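You operate a simulated robot arm through the tools that you are given. There is no shell and no other tool. Be economical: measure what you need, move in short steps, check, and stop when the job is done.

Carry out the task below with a simulated two-armed robot. There is one attempt and no reset: what you move stays moved.

Task
Hold the cane basket on the top of the small table steady with one hand, lift the large stone weight with a green hook out of it with the other and set it down on the top of the small table.

It is judged by the outcome, as a careful person would: the job done as asked, and still so three seconds after it is handed in. It fails if anything else is knocked over, pushed out of place, dropped, spilled or broken.

Robot
Two 7-joint arms with two-finger parallel grippers on one trunk, on a base that drives. Base frame: it is fixed to the floor where the robot stands at the start and does not move with it; the origin is under the middle of the robot, x ahead of it, y to its left, z up. Lengths are in mm, angles in degrees, forces in N, time in s.
The left shoulder is at the start at [50, 187, 985], the right one opposite. With the tool pointing down near the work surface each hand reaches from about 100 to 660 mm from the robot's upright axis, wherever it stands, measured 20 degrees to its own side. Places, roughly: top of the small table [600, 0, 700]. Payload 3.43 kg a hand.
Tool frame (each hand has its own): the origin (TCP) lies between the finger pads and is the grasp point; the fingertips stand 30 mm ahead of it; z points along the fingers, y is the line along which they close. The gripper opens to 94 mm. The fingers are 28 mm wide and 10 mm thick; the gripper's body (50 by 96 mm) begins 55 mm behind the TCP.
Orientation is that of the tool frame in the base frame, as a unit quaternion [w, x, y, z]. With the fingers straight down and closing along the base's y, the tool's x points along the base's -x, its y along +y and its z along -z.

Tools
- The arms move only by the tool apply_moves. It takes "left_motion", "right_motion" or both (then of equal length, played together; a hand with none holds still); each is a list of rows, each a list of 6 numbers: the shift along the tool's x, y, z in units of 30 mm (1.0 is 30 mm), then the turn, a rotation vector about the tool's x, y, z in units of 5 degrees (1.0 is 5 degrees). In form: [[dx, dy, dz, rx, ry, rz], ...]. A call has 1 to 10 rows; each row shifts and turns the commanded pose from where the row before left it, along the tool's axes as they then stand. "left_fingers" and "right_fingers" are, for a hand that has rows, the finger opening in mm, from 0 to 94, set as the call begins (left out, the last holds). A call with a number of a shift or a turn outside -1 to 1 is refused whole. A row lasts 0.2 s, in which the tool goes at most 50 mm and 8.6 degrees; a call with a longer step from one row to the next is refused whole, and so is a gripper value outside its range. Where a pose cannot be reached the arm comes as near as it can. A force on the tool above 40 N (or 10 N above the force at the start of the call, whichever is more), or a blocked arm, ends the call early, and 0.2 s more pass. The fingers move at their own pace (about 153 mm/s each) and stop on an object; they squeeze with about 42 N. The grip force told is the motor's: it shows also when the fingers shut on nothing. Time passes only in rows, and 0.2 s behind the last, so rows that do not move let the fingers close. It gives the time, the measured TCP pose, the force on the tool (base axes), the opening and the grip force at its end, in the units of the frame above (readings bear some noise), with the torque about the TCP (base axes, N m) and any sound that the robot's microphone picked up, and new pictures: "views" is both (left out), scene, wrist or none (wrist: the cameras of the hands that moved).
- Cameras (640 x 400 px; columns grow to the right, rows downward): "scene" is now at [144.4, -19.5, 1148.8]; the picture's right is [-0.22, -0.98, 0.00], its down [-0.53, 0.12, -0.84] and it looks along [0.82, -0.18, -0.54] (base axes); focal length 217 px, centre (320, 200). "left" rides on the left gripper at [76, -14, -103] in its tool frame; the picture's right is [0.18, 0.98, 0.00], its down [-0.75, 0.14, -0.64] and it looks along [-0.63, 0.12, 0.77] (tool axes); focal length 243 px, centre (320, 200). "right" rides on the right gripper at [76, 14, -102] in its tool frame; the picture's right is [-0.18, 0.98, 0.00], its down [-0.75, -0.14, -0.64] and it looks along [-0.63, -0.12, 0.77] (tool axes); focal length 243 px, centre (320, 200). There is no depth. A picture from a camera that has moved, and an enlarged one, comes with that camera's place and axes in the base frame and with its lens.
- move_column(by): slides the trunk up (or, below 0, down) by that many mm; the arms and the scene camera ride with it, the base frame stays. It gives what a move gives, with no picture.
- drive_base(legs): drives the robot by 1 to 6 legs, each [ahead, left, turn to the left] in mm, mm and degrees, along the robot's own axes; the way and the turn of a leg run together, so that a leg with both is an arc; at most 1500 mm and 180 degrees a leg. The arms and the cameras ride along, it lands a little off, and it stops where it bumps. It gives what a move gives, and a new picture of the scene camera.
- pan_tilt(pan, tilt): turns the head with the scene camera to pan (to the left, within 80 degrees either way) and tilt (down, from -29 to 69), counted from straight ahead of the robot. It gives what a move gives, and a new picture of the scene camera.
- zoom(camera, box): a new picture of the part [left, top, right, bottom] of that camera's present view, enlarged. It takes no simulated time.
- sign_off(): hands the job in; it is judged then, once.

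Go step by step. Nothing tells you exact positions but the pictures and the camera data: compare them with the known pose of the tool, close in by small moves and look again before you grip or let go. The budget is 120 turns and 260 pictures, counting those below and the enlarged ones. Unless the task says otherwise, let go and move clear before handing in, and close with one line.

The tools are called after "Call:" by a JSON object that holds its "name" and its "arguments". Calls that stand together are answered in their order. apply_moves: Moves the arms, as the interface text tells. Its arguments: {"type":"object","properties":{"left_motion":{"type":"array","items":{"type":"array","items":{"type":"number"}}},"left_fingers":{"type":"number"},"right_motion":{"type":"array","items":{"type":"array","items":{"type":"number"}}},"right_fingers":{"type":"number"},"views":{"type":"string","enum":["both","scene","wrist","none"]}},"required":[]} The other tools are called the same way: move_column (by) slides the trunk up or down; drive_base (legs) drives the base; pan_tilt (pan, tilt) turns the head that bears the scene camera; zoom (camera, box) takes an enlarged picture of a part of a camera's view; sign_off () hands the job in.

At the start:

```text
clock: 0.0
left_eef_pos: [458.0, 83.7, 1051.3]
left_ee_rot: [0.0, 0.0, 1.0, 0.0]
left_wrist_force: [0.5, -0.6, 0.2]
left_moment: [-0.01, 0.02, -0.02]
left_width: 94.2
left_grip_force: 0.1
right_eef_pos: [429.2, -356.9, 1033.3]
right_ee_rot: [0.0, 0.0, 1.0, 0.0]
right_wrist_force: [0.3, -0.4, -0.5]
right_moment: [-0.03, 0.02, 0.0]
right_width: 94.1
right_grip_force: 0.0
trunk travel left (down, up): [-200.0, 232.0]
robot x, y, heading: [3.7, 0.9, 0.1]
head pan, tilt: [-12.7, 32.7]
```

scene: 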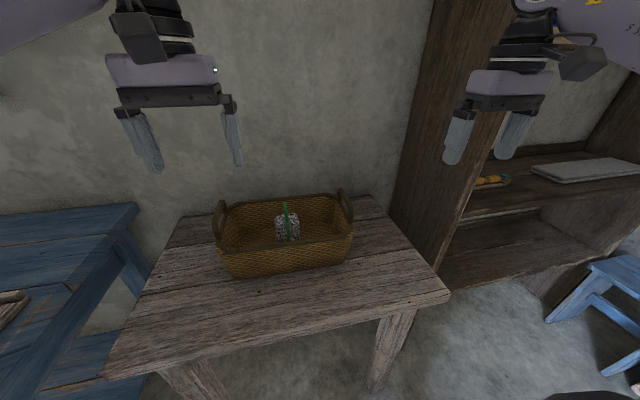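
right: 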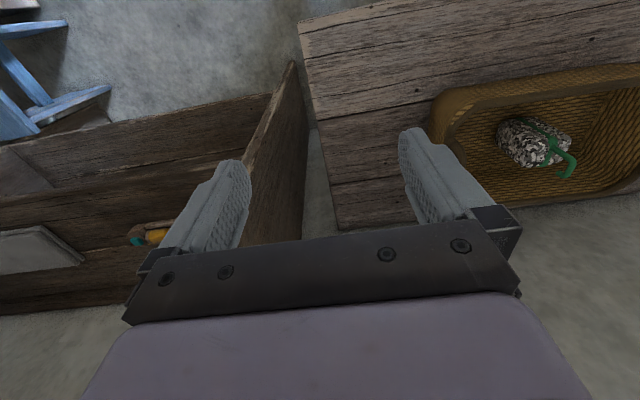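
left: 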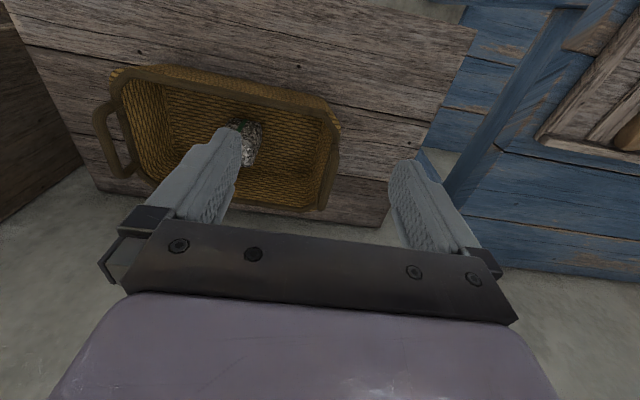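

I see the basket on the small table at about x=620, y=-30, with a grey stone and green hook inside. I'll enlarge the views to find details.

Call:
{"name": "zoom", "arguments": {"camera": "scene", "box": [200, 170, 370, 290]}}

Call:
{"name": "zoom", "arguments": {"camera": "right", "box": [420, 50, 640, 210]}}

Call:
{"name": "zoom", "arguments": {"camera": "left", "box": [80, 50, 360, 220]}}

```text
3.33 times, centred on (285, 230) of scene
camera zoom: at [144.4, -19.5, 1148.8], right [-0.22, -0.98, 0.0], down [-0.53, 0.12, -0.84], along [0.82, -0.18, -0.54], focal length 724 px, centre (437, 100)
```

zoom: 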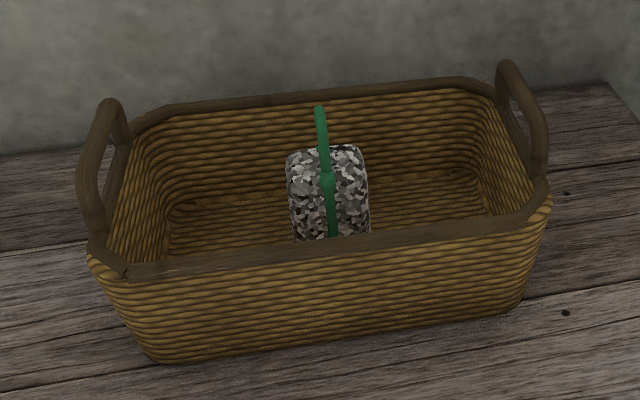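

```text
2.50 times, centred on (530, 130) of right
camera zoom: at [353.9, -343.2, 1136.3], right [0.18, 0.98, 0.0], down [0.75, -0.14, 0.64], along [0.63, -0.12, -0.77], focal length 606 px, centre (-205, 375)
```

zoom: 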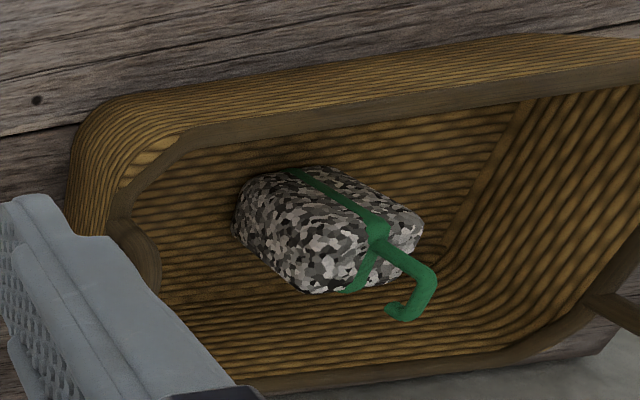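

```text
2.29 times, centred on (220, 135) of left
camera zoom: at [383.2, 69.0, 1154.0], right [-0.18, 0.98, 0.0], down [0.75, 0.14, 0.64], along [0.63, 0.12, -0.77], focal length 555 px, centre (549, 349)
```

zoom: 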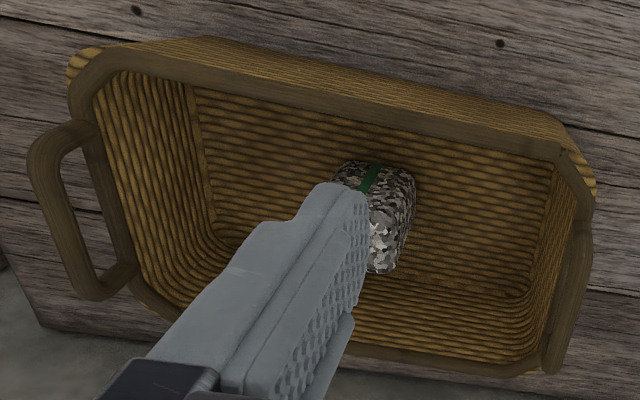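

Triangulating, the hook stem is near (583,-30), about z=800–855, with its plane along x–z. The left handle top is near (625,136,835). I'll bring the left hand over the left handle and the right hand partway, staying high.

Call:
{"name": "apply_moves", "arguments": {"left_motion": [[-0.59, 0.225, 0.38, 0, 0, 0], [-0.59, 0.225, 0.38, 0, 0, 0], [-0.59, 0.225, 0.38, 0, 0, 0], [-0.59, 0.225, 0.38, 0, 0, 0], [-0.59, 0.225, 0.38, 0, 0, 0], [-0.59, 0.225, 0.38, 0, 0, 0], [-0.59, 0.225, 0.38, 0, 0, 0], [-0.59, 0.225, 0.38, 0, 0, 0]], "right_motion": [[-0.46, 0.86, 0.3, 0, 0, 0], [-0.46, 0.86, 0.3, 0, 0, 0], [-0.46, 0.86, 0.3, 0, 0, 0], [-0.46, 0.86, 0.3, 0, 0, 0], [-0.46, 0.86, 0.3, 0, 0, 0], [-0.46, 0.86, 0.3, 0, 0, 0], [-0.46, 0.86, 0.3, 0, 0, 0], [-0.46, 0.86, 0.3, 0, 0, 0]]}}

```text
clock: 1.8
left_eef_pos: [600.6, 138.6, 959.7]
left_ee_rot: [0.0, 0.001, 1.0, 0.001]
left_wrist_force: [0.5, 0.2, -0.6]
left_moment: [-0.04, -0.01, -0.02]
left_width: 94.0
left_grip_force: 0.1
right_eef_pos: [538.0, -152.9, 961.6]
right_ee_rot: [-0.001, 0.0, 1.0, 0.001]
right_wrist_force: [0.3, 0.0, -1.2]
right_moment: [-0.03, -0.02, -0.03]
right_width: 94.0
right_grip_force: 0.0
trunk travel left (down, up): [-200.0, 232.0]
robot x, y, heading: [2.4, 1.4, -0.2]
head pan, tilt: [-12.7, 32.7]
camera scene: at [144.5, -19.6, 1148.8], right [-0.22, -0.98, 0.0], down [-0.53, 0.12, -0.84], along [0.82, -0.18, -0.54], focal length 217 px, centre (320, 200)
camera right: at [463.6, -138.0, 1064.3], right [0.18, 0.98, 0.0], down [0.75, -0.14, 0.64], along [0.63, -0.12, -0.77], focal length 243 px, centre (320, 200)
camera left: at [525.3, 123.7, 1063.5], right [-0.18, 0.98, 0.0], down [0.75, 0.14, 0.64], along [0.63, 0.12, -0.77], focal length 243 px, centre (320, 200)
```

scene: 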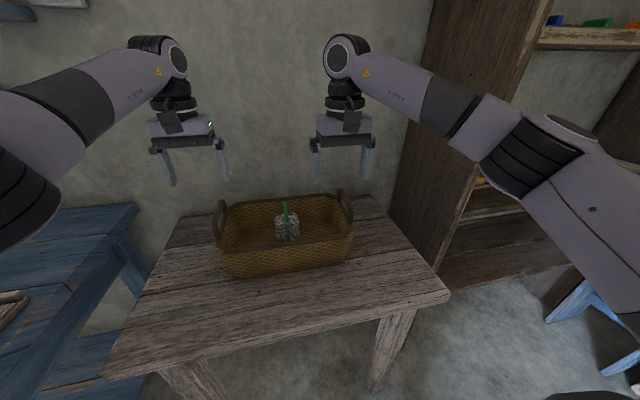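
right: 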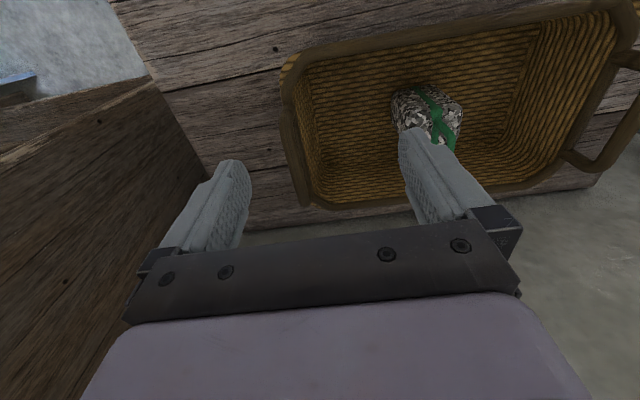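
left: 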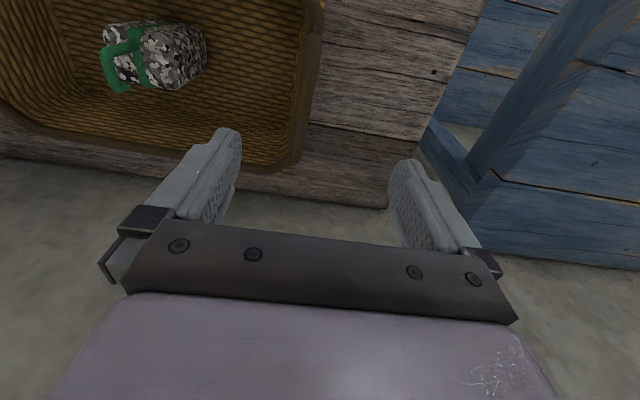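

The hands are near the basket now. I'll enlarge to pin down the handle and the hook.

Call:
{"name": "zoom", "arguments": {"camera": "left", "box": [80, 0, 340, 180]}}

Call:
{"name": "zoom", "arguments": {"camera": "right", "box": [380, 0, 640, 210]}}

Call:
{"name": "zoom", "arguments": {"camera": "scene", "box": [200, 180, 300, 250]}}

```text
2.22 times, centred on (210, 90) of left
camera zoom: at [525.3, 123.7, 1063.5], right [-0.18, 0.98, 0.0], down [0.75, 0.14, 0.64], along [0.63, 0.12, -0.77], focal length 539 px, centre (564, 444)
```

zoom: 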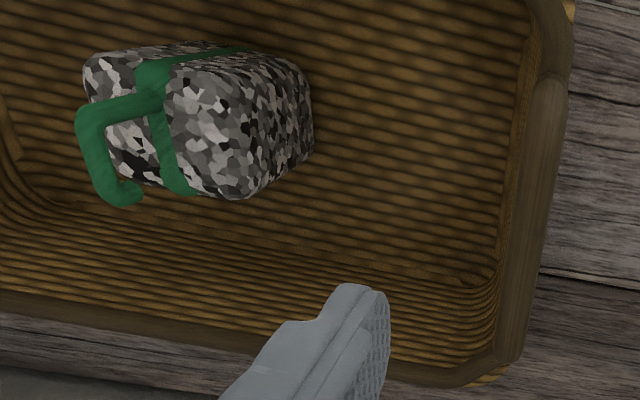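

```text
1.90 times, centred on (510, 105) of right
camera zoom: at [463.6, -138.0, 1064.3], right [0.18, 0.98, 0.0], down [0.75, -0.14, 0.64], along [0.63, -0.12, -0.77], focal length 462 px, centre (-42, 381)
```

zoom: 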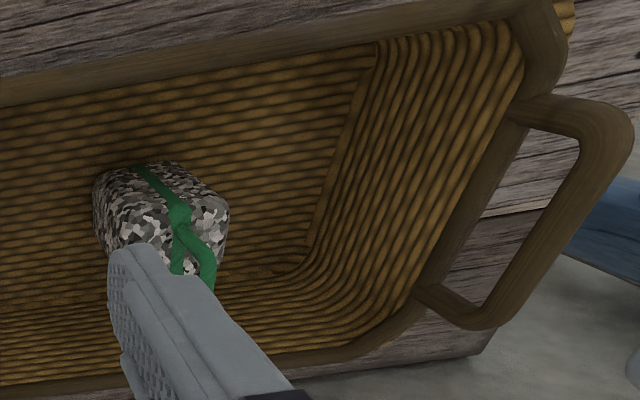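

```text
5.71 times, centred on (250, 215) of scene
camera zoom: at [144.5, -19.6, 1148.8], right [-0.22, -0.98, 0.0], down [-0.53, 0.12, -0.84], along [0.82, -0.18, -0.54], focal length 1241 px, centre (720, 114)
```

zoom: 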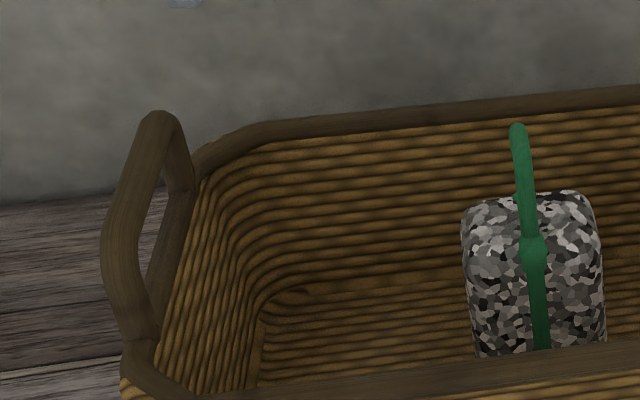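

The left handle bar runs from about x=554 to 651, at y≈125 and z≈850. The hook stem is at (585,-30), z≈805–855. I'll lower both hands to just above their targets.

Call:
{"name": "apply_moves", "arguments": {"left_motion": [[-0.016, -0.084, 0.584, 0, 0, 0], [-0.016, -0.084, 0.584, 0, 0, 0], [-0.016, -0.084, 0.584, 0, 0, 0], [-0.016, -0.084, 0.584, 0, 0, 0], [-0.016, -0.084, 0.584, 0, 0, 0]], "right_motion": [[-0.347, 0.82, 0.35, 0, 0, 0], [-0.347, 0.82, 0.35, 0, 0, 0], [-0.347, 0.82, 0.35, 0, 0, 0], [-0.347, 0.82, 0.35, 0, 0, 0], [-0.347, 0.82, 0.35, 0, 0, 0]]}}

```text
clock: 3.0
left_eef_pos: [603.4, 125.8, 872.0]
left_ee_rot: [0.0, 0.0, 1.0, 0.0]
left_wrist_force: [-0.5, 0.2, 0.8]
left_moment: [0.0, -0.02, 0.02]
left_width: 93.8
left_grip_force: 0.0
right_eef_pos: [581.9, -38.0, 913.2]
right_ee_rot: [0.001, 0.0, 1.0, 0.0]
right_wrist_force: [-0.4, -0.2, 0.1]
right_moment: [-0.02, 0.02, 0.0]
right_width: 94.2
right_grip_force: 0.2
right hand out of reach, approached as far as the arm can: row 5
trunk travel left (down, up): [-200.0, 232.0]
robot x, y, heading: [1.3, 3.3, 0.2]
head pan, tilt: [-12.7, 32.7]
camera scene: at [144.6, -20.0, 1148.8], right [-0.22, -0.98, 0.0], down [-0.53, 0.12, -0.84], along [0.82, -0.18, -0.54], focal length 217 px, centre (320, 200)
camera right: at [507.5, -23.1, 1015.7], right [0.18, 0.98, 0.0], down [0.75, -0.14, 0.64], along [0.63, -0.12, -0.77], focal length 243 px, centre (320, 200)
camera left: at [528.0, 111.0, 975.2], right [-0.18, 0.98, 0.0], down [0.75, 0.14, 0.64], along [0.63, 0.12, -0.77], focal length 243 px, centre (320, 200)
```

scene: 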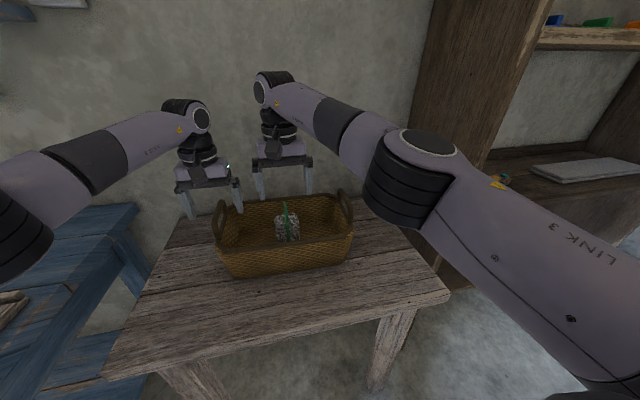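
right: 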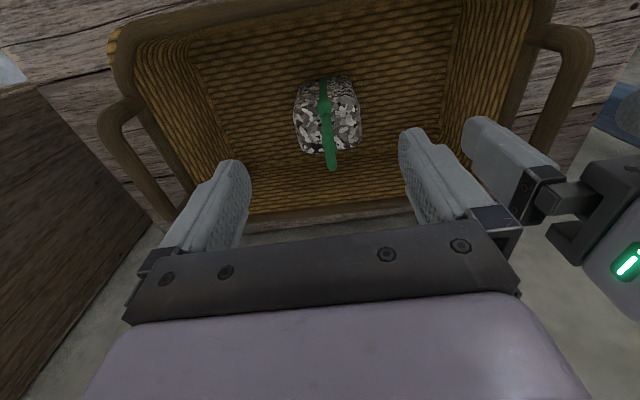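
left: 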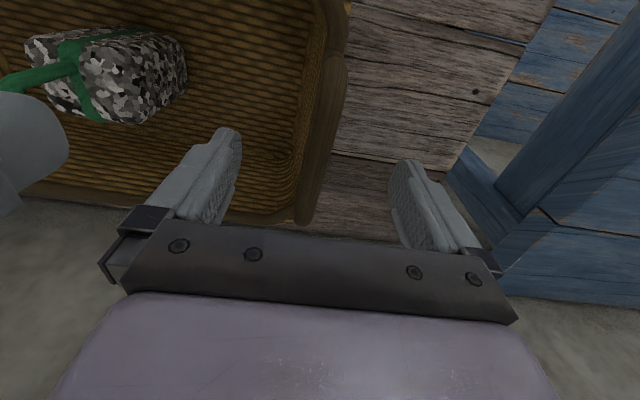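

The right arm is just short of reach, so the base must go forward a little. I'll raise and pull back the hands, and look down to check clearance to the table.

Call:
{"name": "apply_moves", "arguments": {"left_motion": [[0, 0, -0.9, 0, 0, 0], [0, 0, -0.9, 0, 0, 0], [0.7, 0, -0.2, 0, 0, 0], [0.7, 0, 0, 0, 0, 0], [0.7, 0, 0, 0, 0, 0], [0.7, 0, 0, 0, 0, 0]], "right_motion": [[0, 0, -0.4, 0, 0, 0], [0.5, 0, -0.4, 0, 0, 0], [0.6, -0.2, -0.2, 0, 0, 0], [0.6, 0, 0, 0, 0, 0], [0.6, 0, 0, 0, 0, 0], [0.6, 0, 0, 0, 0, 0]], "views": "none"}}

Call:
{"name": "pan_tilt", "arguments": {"pan": 0, "tilt": 68}}

```text
clock: 4.4
left_eef_pos: [517.3, 125.4, 932.3]
left_ee_rot: [0.0, 0.0, 1.0, 0.0]
left_wrist_force: [-0.8, 0.5, -1.4]
left_moment: [0.04, 0.0, -0.01]
left_width: 94.1
left_grip_force: 0.0
right_eef_pos: [495.4, -44.2, 941.1]
right_ee_rot: [0.0, 0.0, 1.0, 0.0]
right_wrist_force: [-0.5, 0.1, -1.2]
right_moment: [0.0, 0.0, 0.01]
right_width: 94.2
right_grip_force: 0.2
trunk travel left (down, up): [-200.0, 232.0]
robot x, y, heading: [-2.7, 0.5, 0.1]
head pan, tilt: [-12.7, 32.7]
```

```text
clock: 5.4
left_eef_pos: [518.3, 124.8, 931.9]
left_ee_rot: [0.0, -0.001, 1.0, 0.0]
left_wrist_force: [0.3, -0.2, 0.6]
left_moment: [0.04, 0.01, 0.0]
left_width: 93.9
left_grip_force: 0.1
right_eef_pos: [495.6, -44.7, 940.6]
right_ee_rot: [0.0, 0.0, 1.0, 0.0]
right_wrist_force: [-0.2, -0.6, -0.1]
right_moment: [-0.04, -0.01, 0.03]
right_width: 94.0
right_grip_force: 0.1
trunk travel left (down, up): [-200.0, 232.0]
robot x, y, heading: [-0.4, 1.9, 0.0]
head pan, tilt: [0.0, 68.0]
camera scene: at [114.4, 0.1, 1102.4], right [0.0, -1.0, 0.0], down [-0.93, 0.0, -0.38], along [0.38, 0.0, -0.93], focal length 217 px, centre (320, 200)
```

scene: 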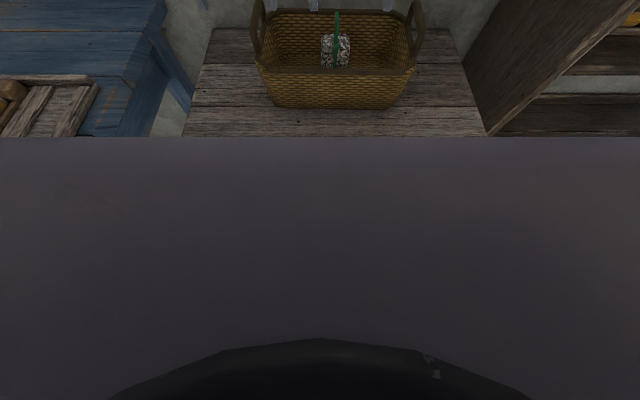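

The chest hides the floor, so I'll restore the head view and drive just 50 mm ahead, with the hands well above the basket.

Call:
{"name": "drive_base", "arguments": {"legs": [[50, 0, 0]]}}

Call:
{"name": "pan_tilt", "arguments": {"pan": 0, "tilt": 42}}

```text
clock: 6.3
left_eef_pos: [568.3, 124.9, 931.5]
left_ee_rot: [0.0, 0.0, 1.0, 0.0]
left_wrist_force: [-0.4, 0.4, 0.2]
left_moment: [0.01, -0.02, 0.01]
left_width: 94.1
left_grip_force: 0.0
right_eef_pos: [544.1, -44.9, 942.4]
right_ee_rot: [0.0, 0.0, 1.0, 0.0]
right_wrist_force: [0.5, -0.1, 0.7]
right_moment: [-0.01, 0.01, -0.03]
right_width: 94.1
right_grip_force: 0.1
trunk travel left (down, up): [-200.0, 232.0]
robot x, y, heading: [47.2, 1.2, 0.0]
head pan, tilt: [0.0, 68.0]
camera scene: at [164.1, 0.1, 1102.3], right [0.0, -1.0, 0.0], down [-0.93, 0.0, -0.37], along [0.37, 0.0, -0.93], focal length 217 px, centre (320, 200)
```

scene: 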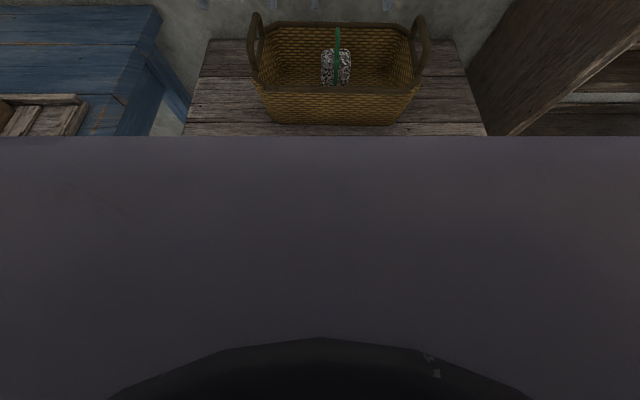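

```text
clock: 7.2
left_eef_pos: [567.5, 125.5, 931.8]
left_ee_rot: [0.0, 0.0, 1.0, 0.0]
left_wrist_force: [-0.1, 0.4, -0.2]
left_moment: [0.03, 0.01, -0.02]
left_width: 94.2
left_grip_force: 0.0
right_eef_pos: [546.3, -44.6, 941.4]
right_ee_rot: [0.0, 0.0, 1.0, 0.0]
right_wrist_force: [0.6, -0.6, -0.7]
right_moment: [0.01, -0.03, 0.0]
right_width: 94.3
right_grip_force: 0.0
trunk travel left (down, up): [-200.0, 232.0]
robot x, y, heading: [50.8, 0.8, 0.0]
head pan, tilt: [0.0, 42.0]
camera scene: at [190.6, 0.1, 1134.7], right [0.0, -1.0, 0.0], down [-0.67, 0.0, -0.74], along [0.74, 0.0, -0.67], focal length 217 px, centre (320, 200)
```

scene: 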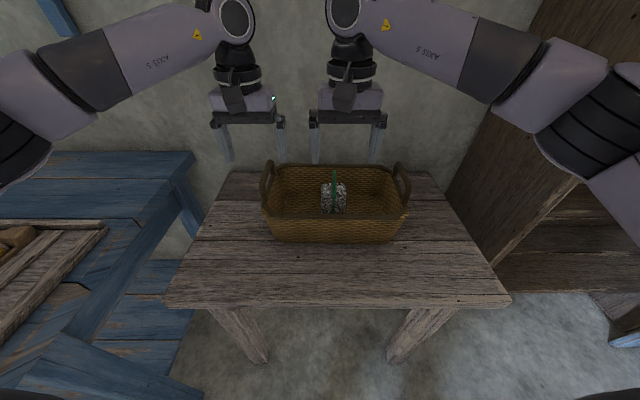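

The drive worked without contact. Now lower the left hand onto its handle bar, keeping the right hand still.

Call:
{"name": "apply_moves", "arguments": {"left_motion": [[-0.59, 0, 0, 0, 0, 0], [-0.59, 0, 0.3, 0, 0, 0], [0, 0, 0.8, 0, 0, 0], [0, 0, 0.8, 0, 0, 0], [0, 0, 0.8, 0, 0, 0]], "views": "both"}}

Call:
{"name": "zoom", "arguments": {"camera": "left", "box": [180, 60, 460, 240]}}

```text
clock: 8.4
left_eef_pos: [603.4, 125.9, 850.0]
left_ee_rot: [0.0, 0.0, 1.0, 0.001]
left_wrist_force: [-0.6, -0.7, -0.7]
left_moment: [-0.03, -0.02, 0.02]
left_width: 93.8
left_grip_force: 0.1
right_eef_pos: [544.7, -44.0, 943.0]
right_ee_rot: [-0.001, 0.0, 1.0, 0.001]
right_wrist_force: [0.1, 1.0, 0.7]
right_moment: [0.06, 0.02, -0.01]
right_width: 93.8
right_grip_force: 0.1
trunk travel left (down, up): [-200.0, 232.0]
robot x, y, heading: [50.2, 1.8, 0.2]
head pan, tilt: [0.0, 42.0]
camera scene: at [190.7, 0.1, 1134.8], right [0.0, -1.0, 0.0], down [-0.67, 0.0, -0.74], along [0.74, 0.0, -0.67], focal length 217 px, centre (320, 200)
camera left: at [528.0, 111.0, 953.6], right [-0.18, 0.98, 0.0], down [0.75, 0.14, 0.64], along [0.63, 0.12, -0.77], focal length 243 px, centre (320, 200)
```

scene: 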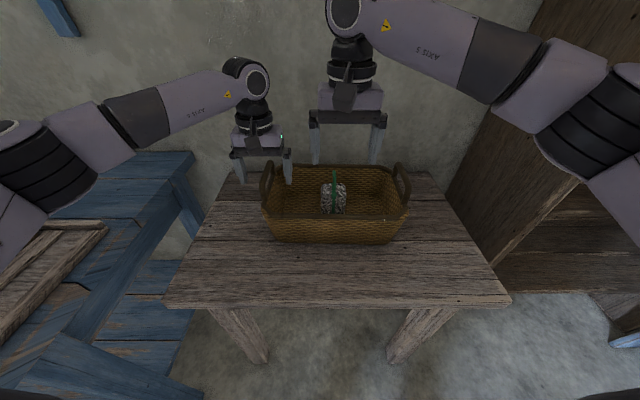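
left: 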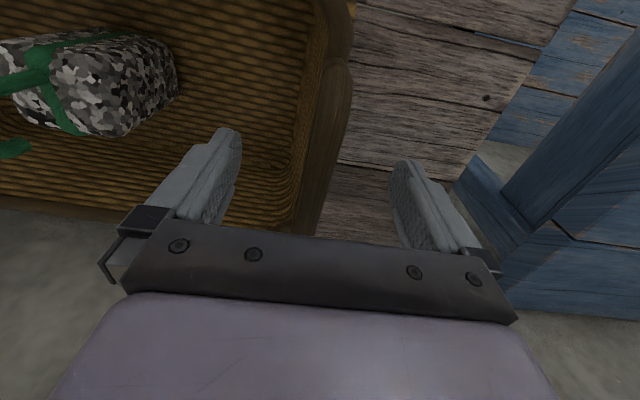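

```text
2.22 times, centred on (320, 150) of left
camera zoom: at [528.0, 111.0, 953.6], right [-0.18, 0.98, 0.0], down [0.75, 0.14, 0.64], along [0.63, 0.12, -0.77], focal length 539 px, centre (320, 311)
```

zoom: 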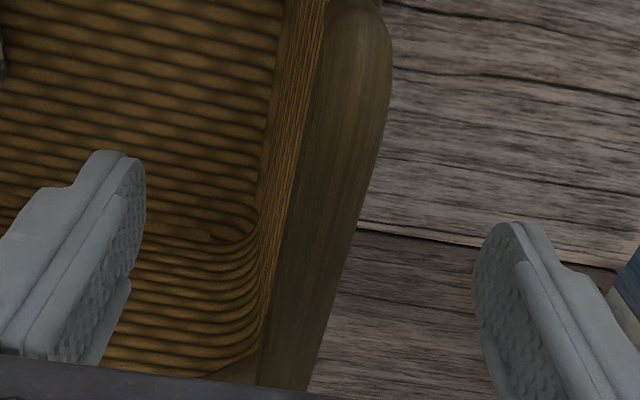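

The handle bar sits between the fingers, about 2 mm toward −y. I'll correct that and close the left hand on it.

Call:
{"name": "apply_moves", "arguments": {"left_motion": [[0, -0.07, 0, 0, 0, 0], [0, 0, 0, 0, 0, 0]], "left_fingers": 26, "views": "wrist"}}

Call:
{"name": "zoom", "arguments": {"camera": "left", "box": [180, 60, 460, 240]}}

```text
clock: 9.0
left_eef_pos: [603.8, 123.5, 850.5]
left_ee_rot: [0.0, 0.0, 1.0, 0.0]
left_wrist_force: [-0.1, 0.2, 0.4]
left_moment: [0.0, -0.04, -0.03]
left_width: 26.4
left_grip_force: 0.0
right_eef_pos: [545.5, -44.2, 942.2]
right_ee_rot: [0.0, -0.001, 1.0, 0.0]
right_wrist_force: [-0.1, 0.3, -0.4]
right_moment: [0.01, -0.01, -0.01]
right_width: 94.0
right_grip_force: 0.0
trunk travel left (down, up): [-200.0, 232.0]
robot x, y, heading: [49.0, 1.1, -0.1]
head pan, tilt: [0.0, 42.0]
camera left: at [527.9, 108.7, 954.1], right [-0.18, 0.98, 0.0], down [0.75, 0.14, 0.64], along [0.63, 0.12, -0.77], focal length 243 px, centre (320, 200)
```

left: 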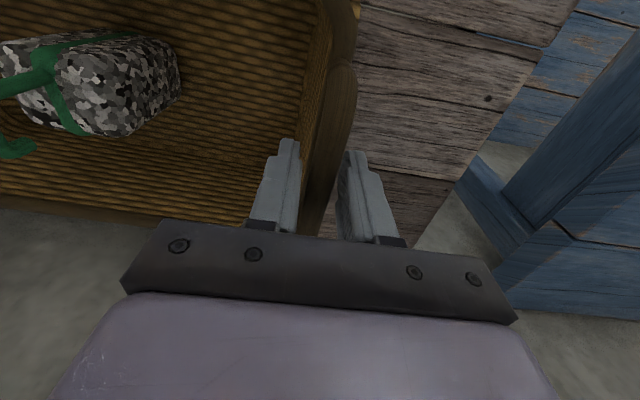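

```text
2.22 times, centred on (320, 150) of left
camera zoom: at [527.9, 108.7, 954.1], right [-0.18, 0.98, 0.0], down [0.75, 0.14, 0.64], along [0.63, 0.12, -0.77], focal length 539 px, centre (320, 311)
```

zoom: 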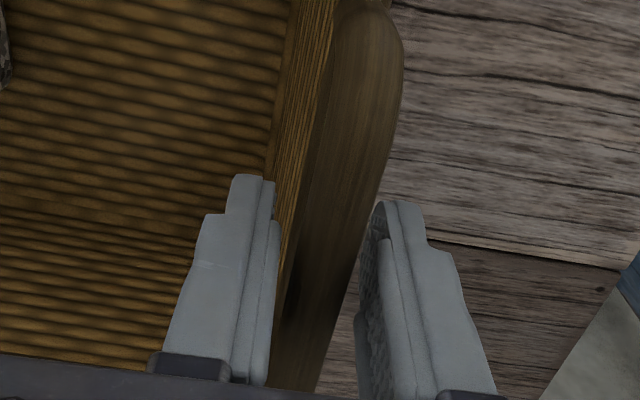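

The bar is centred between the fingers, so close fully.

Call:
{"name": "apply_moves", "arguments": {"left_motion": [[0, 0, 0, 0, 0, 0], [0, 0, 0, 0, 0, 0]], "left_fingers": 0, "views": "wrist"}}

```text
clock: 9.6
left_eef_pos: [603.0, 122.8, 851.0]
left_ee_rot: [0.0, 0.001, 1.0, 0.0]
left_wrist_force: [-2.1, -1.1, 0.8]
left_moment: [0.02, -0.14, -0.79]
left_width: 17.7
left_grip_force: 42.1
right_eef_pos: [544.3, -44.9, 942.4]
right_ee_rot: [0.0, 0.0, 1.0, 0.0]
right_wrist_force: [-0.8, -0.1, 0.8]
right_moment: [0.05, 0.0, 0.03]
right_width: 94.3
right_grip_force: 0.0
trunk travel left (down, up): [-200.0, 232.0]
robot x, y, heading: [50.7, 2.5, 0.0]
head pan, tilt: [0.0, 42.0]
camera left: at [527.6, 108.3, 954.2], right [-0.18, 0.98, 0.0], down [0.75, 0.14, 0.64], along [0.63, 0.12, -0.77], focal length 243 px, centre (320, 200)
```

left: 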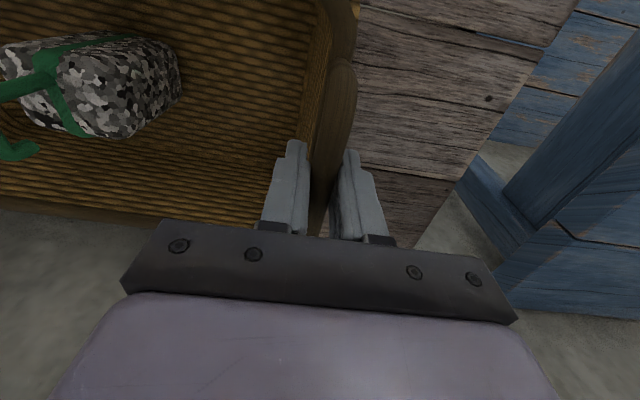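

The handle is gripped firmly. Now bring the right hand over the hook.

Call:
{"name": "apply_moves", "arguments": {"right_motion": [[-0.48, 0.17, 0.5, 0, 0, 0], [-0.48, 0.17, 0.5, 0, 0, 0], [-0.48, 0.16, 0.5, 0, 0, 0]], "right_fingers": 60, "views": "both"}}

Call:
{"name": "zoom", "arguments": {"camera": "right", "box": [220, 60, 420, 240]}}

Call:
{"name": "zoom", "arguments": {"camera": "scene", "box": [250, 100, 420, 250]}}

```text
clock: 10.4
left_eef_pos: [602.5, 121.8, 851.1]
left_ee_rot: [0.001, 0.0, 1.0, 0.0]
left_wrist_force: [-2.0, -1.2, -0.3]
left_moment: [-0.07, 0.21, -0.71]
left_width: 18.4
left_grip_force: 42.3
right_eef_pos: [588.2, -29.3, 897.7]
right_ee_rot: [0.0, 0.0, 1.0, -0.001]
right_wrist_force: [0.7, 0.7, -0.5]
right_moment: [0.03, 0.03, -0.01]
right_width: 60.2
right_grip_force: 0.0
trunk travel left (down, up): [-200.0, 232.0]
robot x, y, heading: [49.4, -1.5, 0.2]
head pan, tilt: [0.0, 42.0]
camera scene: at [190.6, 0.0, 1134.8], right [0.0, -1.0, 0.0], down [-0.67, 0.0, -0.74], along [0.74, 0.0, -0.67], focal length 217 px, centre (320, 200)
camera right: at [512.9, -14.3, 999.6], right [0.18, 0.98, 0.0], down [0.75, -0.14, 0.64], along [0.63, -0.12, -0.77], focal length 243 px, centre (320, 200)
```

scene: 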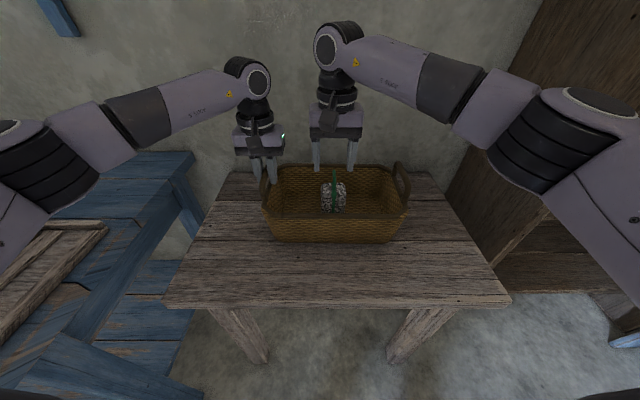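
right: 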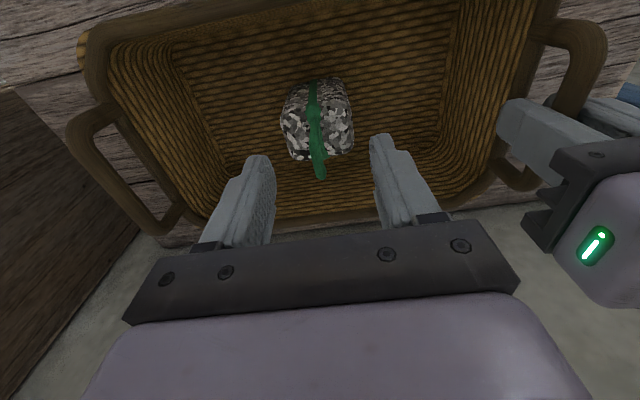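

```text
2.22 times, centred on (320, 150) of right
camera zoom: at [512.9, -14.3, 999.6], right [0.18, 0.98, 0.0], down [0.75, -0.14, 0.64], along [0.63, -0.12, -0.77], focal length 539 px, centre (320, 311)
```

zoom: 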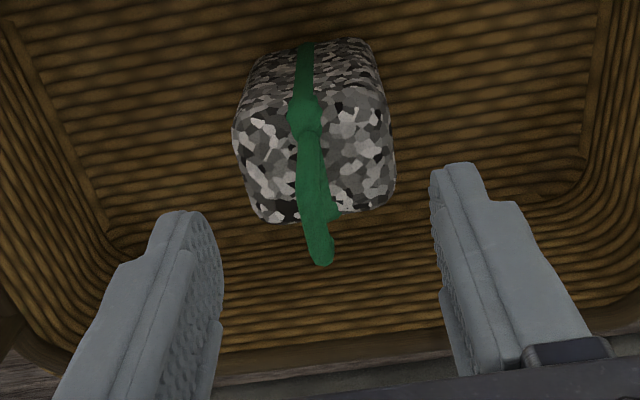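

```text
2.67 times, centred on (335, 175) of scene
camera zoom: at [190.6, 0.0, 1134.8], right [0.0, -1.0, 0.0], down [-0.67, 0.0, -0.74], along [0.74, 0.0, -0.67], focal length 579 px, centre (280, 267)
```

zoom: 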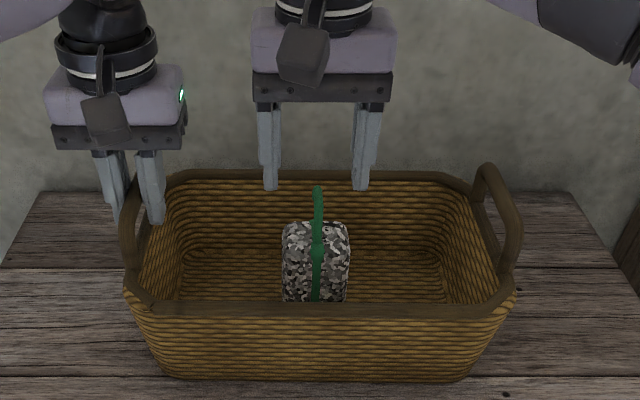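

The hook is at y≈−33, x≈585. I'll shift slightly and lower the right hand around the stem.

Call:
{"name": "apply_moves", "arguments": {"right_motion": [[0, -0.12, 0.4, 0, 0, 0], [0, 0, 0.53, 0, 0, 0], [0, 0, 0.53, 0, 0, 0], [0, 0, 0.53, 0, 0, 0]], "right_fingers": 60, "views": "both"}}

Call:
{"name": "zoom", "arguments": {"camera": "right", "box": [220, 60, 420, 240]}}

Call:
{"name": "zoom", "arguments": {"camera": "scene", "box": [280, 130, 390, 230]}}

```text
clock: 11.4
left_eef_pos: [602.4, 122.8, 850.9]
left_ee_rot: [0.001, 0.001, 1.0, 0.0]
left_wrist_force: [0.0, -0.8, -0.1]
left_moment: [0.06, 0.31, -0.65]
left_width: 17.7
left_grip_force: 41.9
right_eef_pos: [588.9, -34.2, 838.3]
right_ee_rot: [0.001, -0.001, 1.0, 0.0]
right_wrist_force: [-0.9, -2.0, 4.7]
right_moment: [-0.11, 0.1, 0.01]
right_width: 59.6
right_grip_force: 0.3
trunk travel left (down, up): [-200.0, 232.0]
robot x, y, heading: [51.0, 2.5, 0.1]
head pan, tilt: [0.0, 42.0]
camera scene: at [190.4, 0.0, 1134.9], right [0.0, -1.0, 0.0], down [-0.67, 0.0, -0.74], along [0.74, 0.0, -0.67], focal length 217 px, centre (320, 200)
camera right: at [513.7, -18.0, 940.2], right [0.18, 0.98, 0.0], down [0.75, -0.14, 0.64], along [0.63, -0.12, -0.77], focal length 243 px, centre (320, 200)
```

scene: 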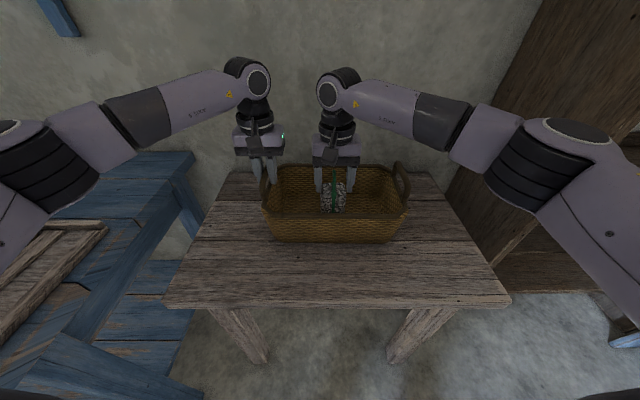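
right: 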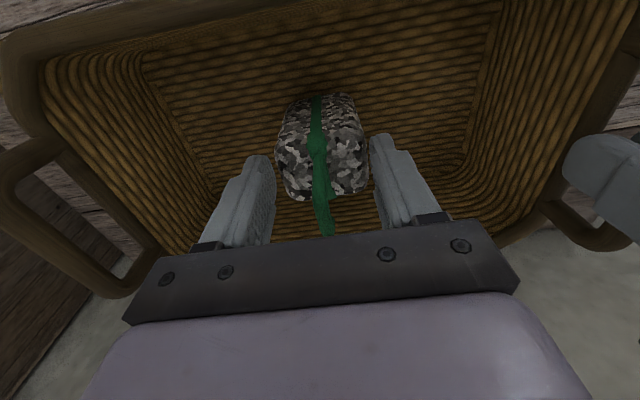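

```text
2.22 times, centred on (320, 150) of right
camera zoom: at [513.7, -18.0, 940.2], right [0.18, 0.98, 0.0], down [0.75, -0.14, 0.64], along [0.63, -0.12, -0.77], focal length 539 px, centre (320, 311)
```

zoom: 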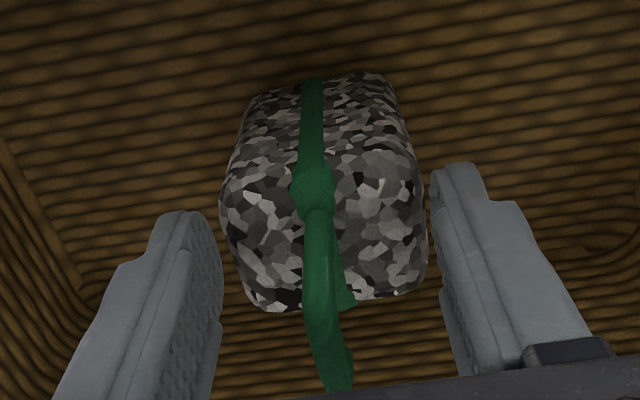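

```text
4.00 times, centred on (335, 180) of scene
camera zoom: at [190.4, 0.0, 1134.9], right [0.0, -1.0, 0.0], down [-0.67, 0.0, -0.74], along [0.74, 0.0, -0.67], focal length 869 px, centre (260, 280)
```

zoom: 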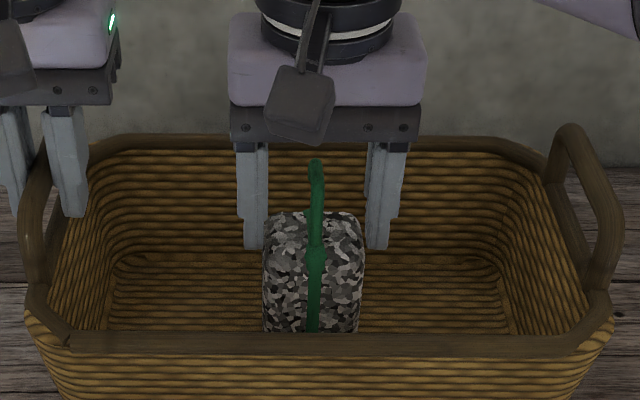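

The stem sits at the stone's front edge with the hook curving back over its centre, so I'll centre the grip on the hook (x≈599), raise it 4 mm off the stone, and partly close.

Call:
{"name": "apply_moves", "arguments": {"right_motion": [[0, 0.02, -0.15, 0, 0, 0], [-0.34, 0, 0, 0, 0, 0], [0, 0, 0, 0, 0, 0]], "right_fingers": 28, "views": "wrist"}}

Call:
{"name": "zoom", "arguments": {"camera": "right", "box": [240, 80, 400, 240]}}

Call:
{"name": "zoom", "arguments": {"camera": "scene", "box": [290, 140, 380, 220]}}

Call:
{"name": "zoom", "arguments": {"camera": "left", "box": [0, 0, 200, 200]}}

```text
clock: 12.2
left_eef_pos: [601.6, 122.7, 850.6]
left_ee_rot: [0.0, 0.0, 1.0, 0.0]
left_wrist_force: [-2.5, 0.3, 0.4]
left_moment: [0.03, -0.02, -0.62]
left_width: 17.6
left_grip_force: 42.5
right_eef_pos: [599.0, -31.9, 842.6]
right_ee_rot: [0.0, 0.0, 1.0, 0.0]
right_wrist_force: [-0.2, 0.2, 0.4]
right_moment: [0.0, 0.0, 0.0]
right_width: 28.1
right_grip_force: 0.1
trunk travel left (down, up): [-200.0, 232.0]
robot x, y, heading: [52.2, -3.9, 0.3]
head pan, tilt: [0.0, 42.0]
camera right: at [523.8, -16.9, 944.7], right [0.18, 0.98, 0.0], down [0.75, -0.14, 0.64], along [0.63, -0.12, -0.77], focal length 243 px, centre (320, 200)
```

right: 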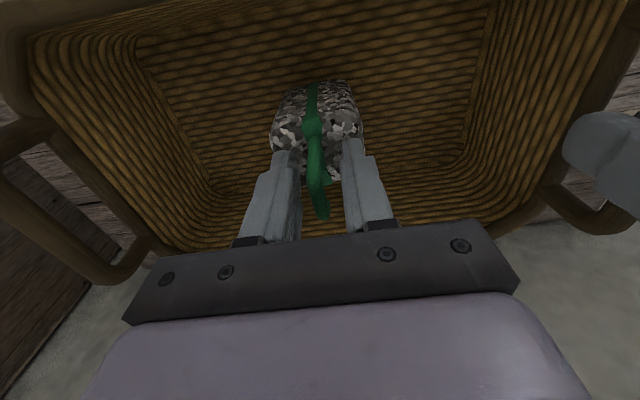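

```text
2.50 times, centred on (320, 160) of right
camera zoom: at [523.8, -16.9, 944.7], right [0.18, 0.98, 0.0], down [0.75, -0.14, 0.64], along [0.63, -0.12, -0.77], focal length 606 px, centre (320, 300)
```

zoom: 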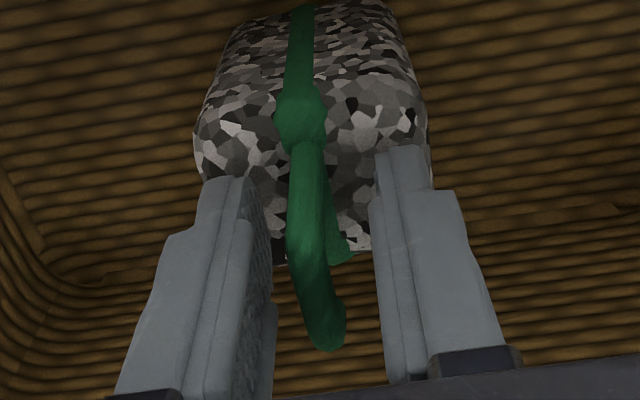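

```text
5.00 times, centred on (335, 180) of scene
camera zoom: at [190.5, 0.0, 1134.8], right [0.0, -1.0, 0.0], down [-0.67, 0.0, -0.74], along [0.74, 0.0, -0.67], focal length 1086 px, centre (245, 300)
```

zoom: 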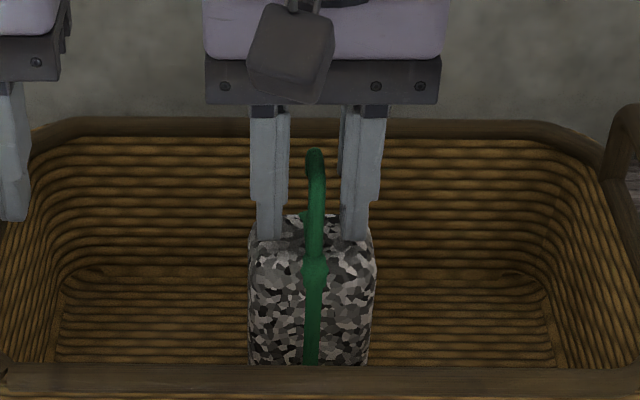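

```text
2.00 times, centred on (100, 100) of left
camera zoom: at [527.8, 108.6, 954.2], right [-0.18, 0.98, 0.0], down [0.75, 0.14, 0.64], along [0.63, 0.12, -0.77], focal length 485 px, centre (760, 400)
```

zoom: 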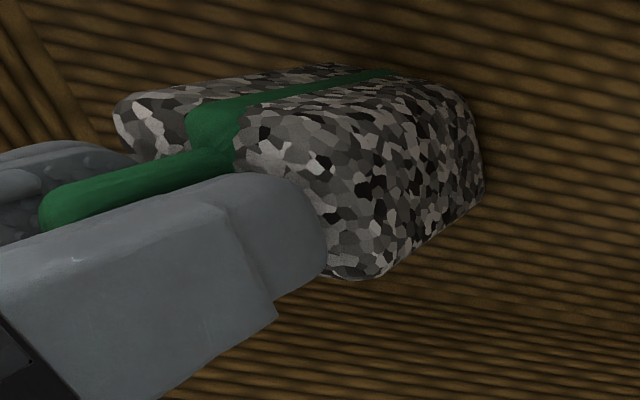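

The fingers straddle the hook cleanly; the hook is about 1.5 mm toward −y. I'll correct that and close.

Call:
{"name": "apply_moves", "arguments": {"right_motion": [[0, -0.05, 0, 0, 0, 0], [0, 0, 0, 0, 0, 0], [0, 0, 0, 0, 0, 0]], "right_fingers": 0, "views": "wrist"}}

```text
clock: 13.0
left_eef_pos: [603.4, 122.4, 851.0]
left_ee_rot: [0.0, 0.0, 1.0, 0.0]
left_wrist_force: [-1.6, -1.0, 0.0]
left_moment: [-0.01, 0.05, -0.55]
left_width: 17.7
left_grip_force: 42.2
right_eef_pos: [598.1, -32.4, 842.5]
right_ee_rot: [0.0, -0.001, 1.0, 0.0]
right_wrist_force: [0.0, 3.4, 3.4]
right_moment: [0.2, -0.04, 0.02]
right_width: 12.2
right_grip_force: 42.1
trunk travel left (down, up): [-200.0, 232.0]
robot x, y, heading: [50.1, 0.4, 0.0]
head pan, tilt: [0.0, 42.0]
camera right: at [523.9, -18.4, 944.7], right [0.18, 0.98, 0.0], down [0.75, -0.14, 0.64], along [0.63, -0.12, -0.77], focal length 243 px, centre (320, 200)
```

right: 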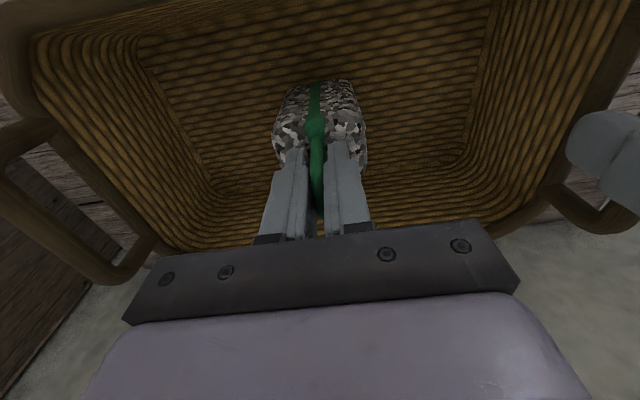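

Gripped at 12 mm on the hook. Next is a small, slow test lift.

Call:
{"name": "apply_moves", "arguments": {"right_motion": [[0, 0, -0.2, 0, 0, 0], [0, 0, -0.2, 0, 0, 0], [0, 0, -0.3, 0, 0, 0], [0, 0, -0.3, 0, 0, 0]], "views": "both"}}

```text
clock: 14.0
left_eef_pos: [603.7, 122.3, 850.9]
left_ee_rot: [0.0, 0.0, 1.0, 0.0]
left_wrist_force: [0.1, 0.3, 2.0]
left_moment: [0.02, -0.05, -0.32]
left_width: 18.0
left_grip_force: 41.9
right_eef_pos: [600.3, -34.7, 870.2]
right_ee_rot: [0.0, 0.0, 1.0, 0.0]
right_wrist_force: [0.6, -0.4, -5.9]
right_moment: [-0.01, 0.02, 0.01]
right_width: 11.8
right_grip_force: 42.3
trunk travel left (down, up): [-200.0, 232.0]
robot x, y, heading: [48.9, 1.3, -0.2]
head pan, tilt: [0.0, 42.0]
camera scene: at [190.9, 0.0, 1134.8], right [0.0, -1.0, 0.0], down [-0.67, 0.0, -0.74], along [0.74, 0.0, -0.67], focal length 217 px, centre (320, 200)
camera right: at [524.5, -19.4, 974.0], right [0.18, 0.98, 0.0], down [0.75, -0.14, 0.64], along [0.63, -0.12, -0.77], focal length 243 px, centre (320, 200)
```

scene: 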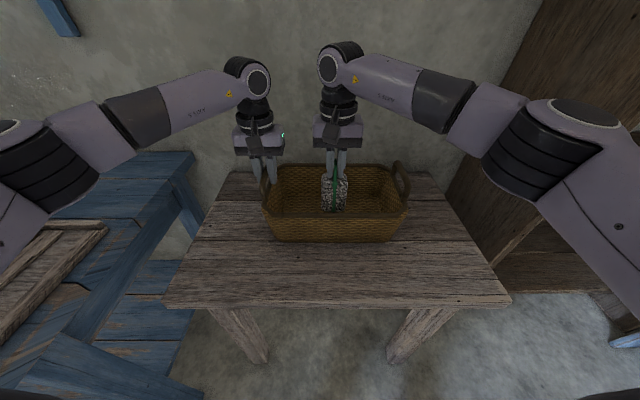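
right: 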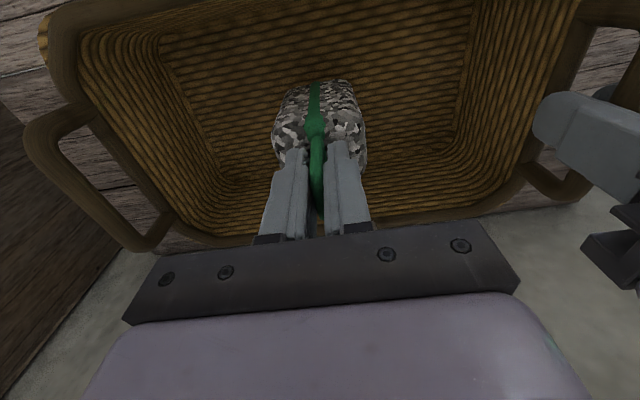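

The stone is lifted cleanly (~6 N). I'll continue up with a slight drift back until it is clear of the rim.

Call:
{"name": "apply_moves", "arguments": {"right_motion": [[0, 0, -0.5, 0, 0, 0], [0, 0, -0.5, 0, 0, 0], [0.1, 0, -0.55, 0, 0, 0], [0.2, 0, -0.55, 0, 0, 0], [0.2, 0, -0.55, 0, 0, 0], [0.2, 0, -0.55, 0, 0, 0], [0, 0, -0.2, 0, 0, 0]], "views": "scene"}}

Call:
{"name": "zoom", "arguments": {"camera": "scene", "box": [240, 90, 420, 250]}}

```text
clock: 15.6
left_eef_pos: [603.9, 123.5, 851.0]
left_ee_rot: [-0.001, 0.0, 1.0, 0.0]
left_wrist_force: [-0.7, 0.9, 3.3]
left_moment: [-0.02, -0.14, -0.28]
left_width: 17.8
left_grip_force: 41.9
right_eef_pos: [577.7, -35.0, 973.5]
right_ee_rot: [0.0, 0.0, 1.0, 0.0]
right_wrist_force: [-0.1, -0.4, -4.9]
right_moment: [0.0, 0.01, 0.01]
right_width: 12.1
right_grip_force: 42.4
trunk travel left (down, up): [-200.0, 232.0]
robot x, y, heading: [52.1, 2.9, 0.1]
head pan, tilt: [0.0, 42.0]
camera scene: at [190.7, 0.1, 1134.8], right [0.0, -1.0, 0.0], down [-0.67, 0.0, -0.74], along [0.74, 0.0, -0.67], focal length 217 px, centre (320, 200)
```

scene: 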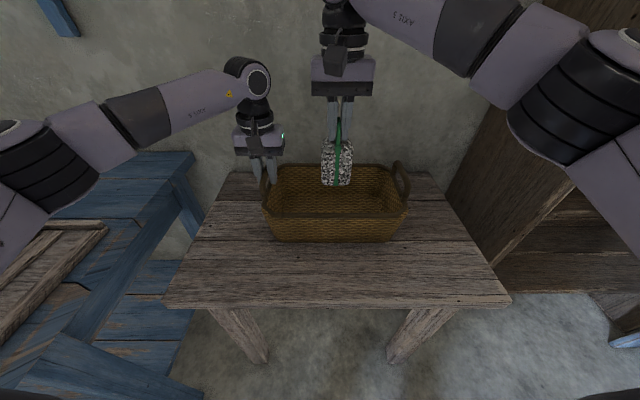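

```text
2.50 times, centred on (330, 170) of scene
camera zoom: at [190.7, 0.1, 1134.8], right [0.0, -1.0, 0.0], down [-0.67, 0.0, -0.74], along [0.74, 0.0, -0.67], focal length 543 px, centre (295, 275)
```

zoom: 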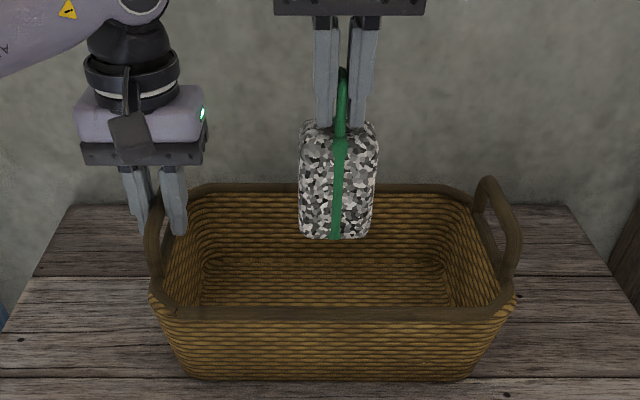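

The stone hangs level, well above the rim. Now carry it back over the front rim and then toward the right front of the table.

Call:
{"name": "apply_moves", "arguments": {"right_motion": [[0.6, 0, 0, 0, 0, 0], [0.75, 0, 0, 0, 0, 0], [0.75, 0, 0, 0, 0, 0], [0.75, 0, 0, 0, 0, 0], [0.75, -0.4, 0, 0, 0, 0], [0.4, -0.8, 0, 0, 0, 0], [0.1, -0.9, 0, 0, 0, 0], [0, -0.9, 0, 0, 0, 0], [0, -0.9, 0, 0, 0, 0], [0, -0.9, 0, 0, 0, 0]], "views": "none"}}

Call:
{"name": "apply_moves", "arguments": {"right_motion": [[0, -0.9, 0, 0, 0, 0], [0, -0.9, 0, 0, 0, 0], [0, -0.6, 0, 0, 0, 0], [0, -0.3, 0.2, 0, 0, 0]], "views": "both"}}

```text
clock: 17.8
left_eef_pos: [602.5, 123.6, 851.4]
left_ee_rot: [0.0, 0.0, 1.0, 0.0]
left_wrist_force: [-1.0, -0.8, 2.9]
left_moment: [0.18, -0.01, -0.05]
left_width: 17.8
left_grip_force: 41.8
right_eef_pos: [452.5, -179.4, 975.8]
right_ee_rot: [0.001, 0.001, 1.0, 0.0]
right_wrist_force: [0.2, 0.1, -5.8]
right_moment: [-0.01, 0.03, 0.01]
right_width: 11.9
right_grip_force: 41.9
trunk travel left (down, up): [-200.0, 232.0]
robot x, y, heading: [52.4, -0.1, -0.2]
head pan, tilt: [0.0, 42.0]
```

```text
clock: 18.8
left_eef_pos: [602.7, 122.7, 849.8]
left_ee_rot: [0.0, 0.0, 1.0, -0.001]
left_wrist_force: [-0.9, -1.3, 1.7]
left_moment: [0.06, 0.0, -0.18]
left_width: 18.0
left_grip_force: 42.0
right_eef_pos: [455.6, -259.8, 968.6]
right_ee_rot: [0.0, 0.0, 1.0, 0.0]
right_wrist_force: [0.4, -0.9, -5.3]
right_moment: [0.0, 0.04, -0.01]
right_width: 11.7
right_grip_force: 41.4
trunk travel left (down, up): [-200.0, 232.0]
robot x, y, heading: [47.1, -5.5, -0.0]
head pan, tilt: [0.0, 42.0]
camera scene: at [190.7, -0.2, 1134.8], right [0.0, -1.0, 0.0], down [-0.67, 0.0, -0.74], along [0.74, 0.0, -0.67], focal length 217 px, centre (320, 200)
camera right: at [380.0, -244.9, 1070.8], right [0.18, 0.98, 0.0], down [0.75, -0.14, 0.64], along [0.63, -0.12, -0.77], focal length 243 px, centre (320, 200)
```

scene: 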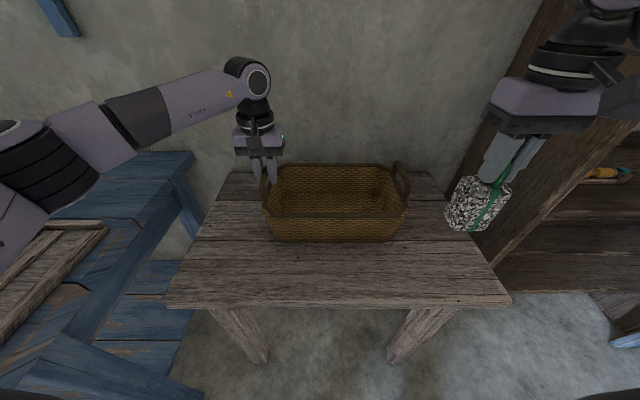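
right: 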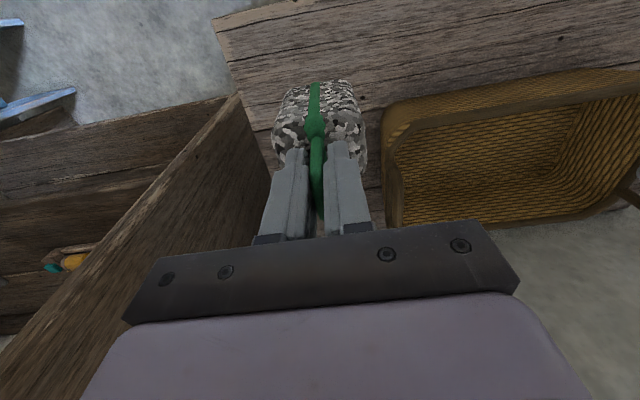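

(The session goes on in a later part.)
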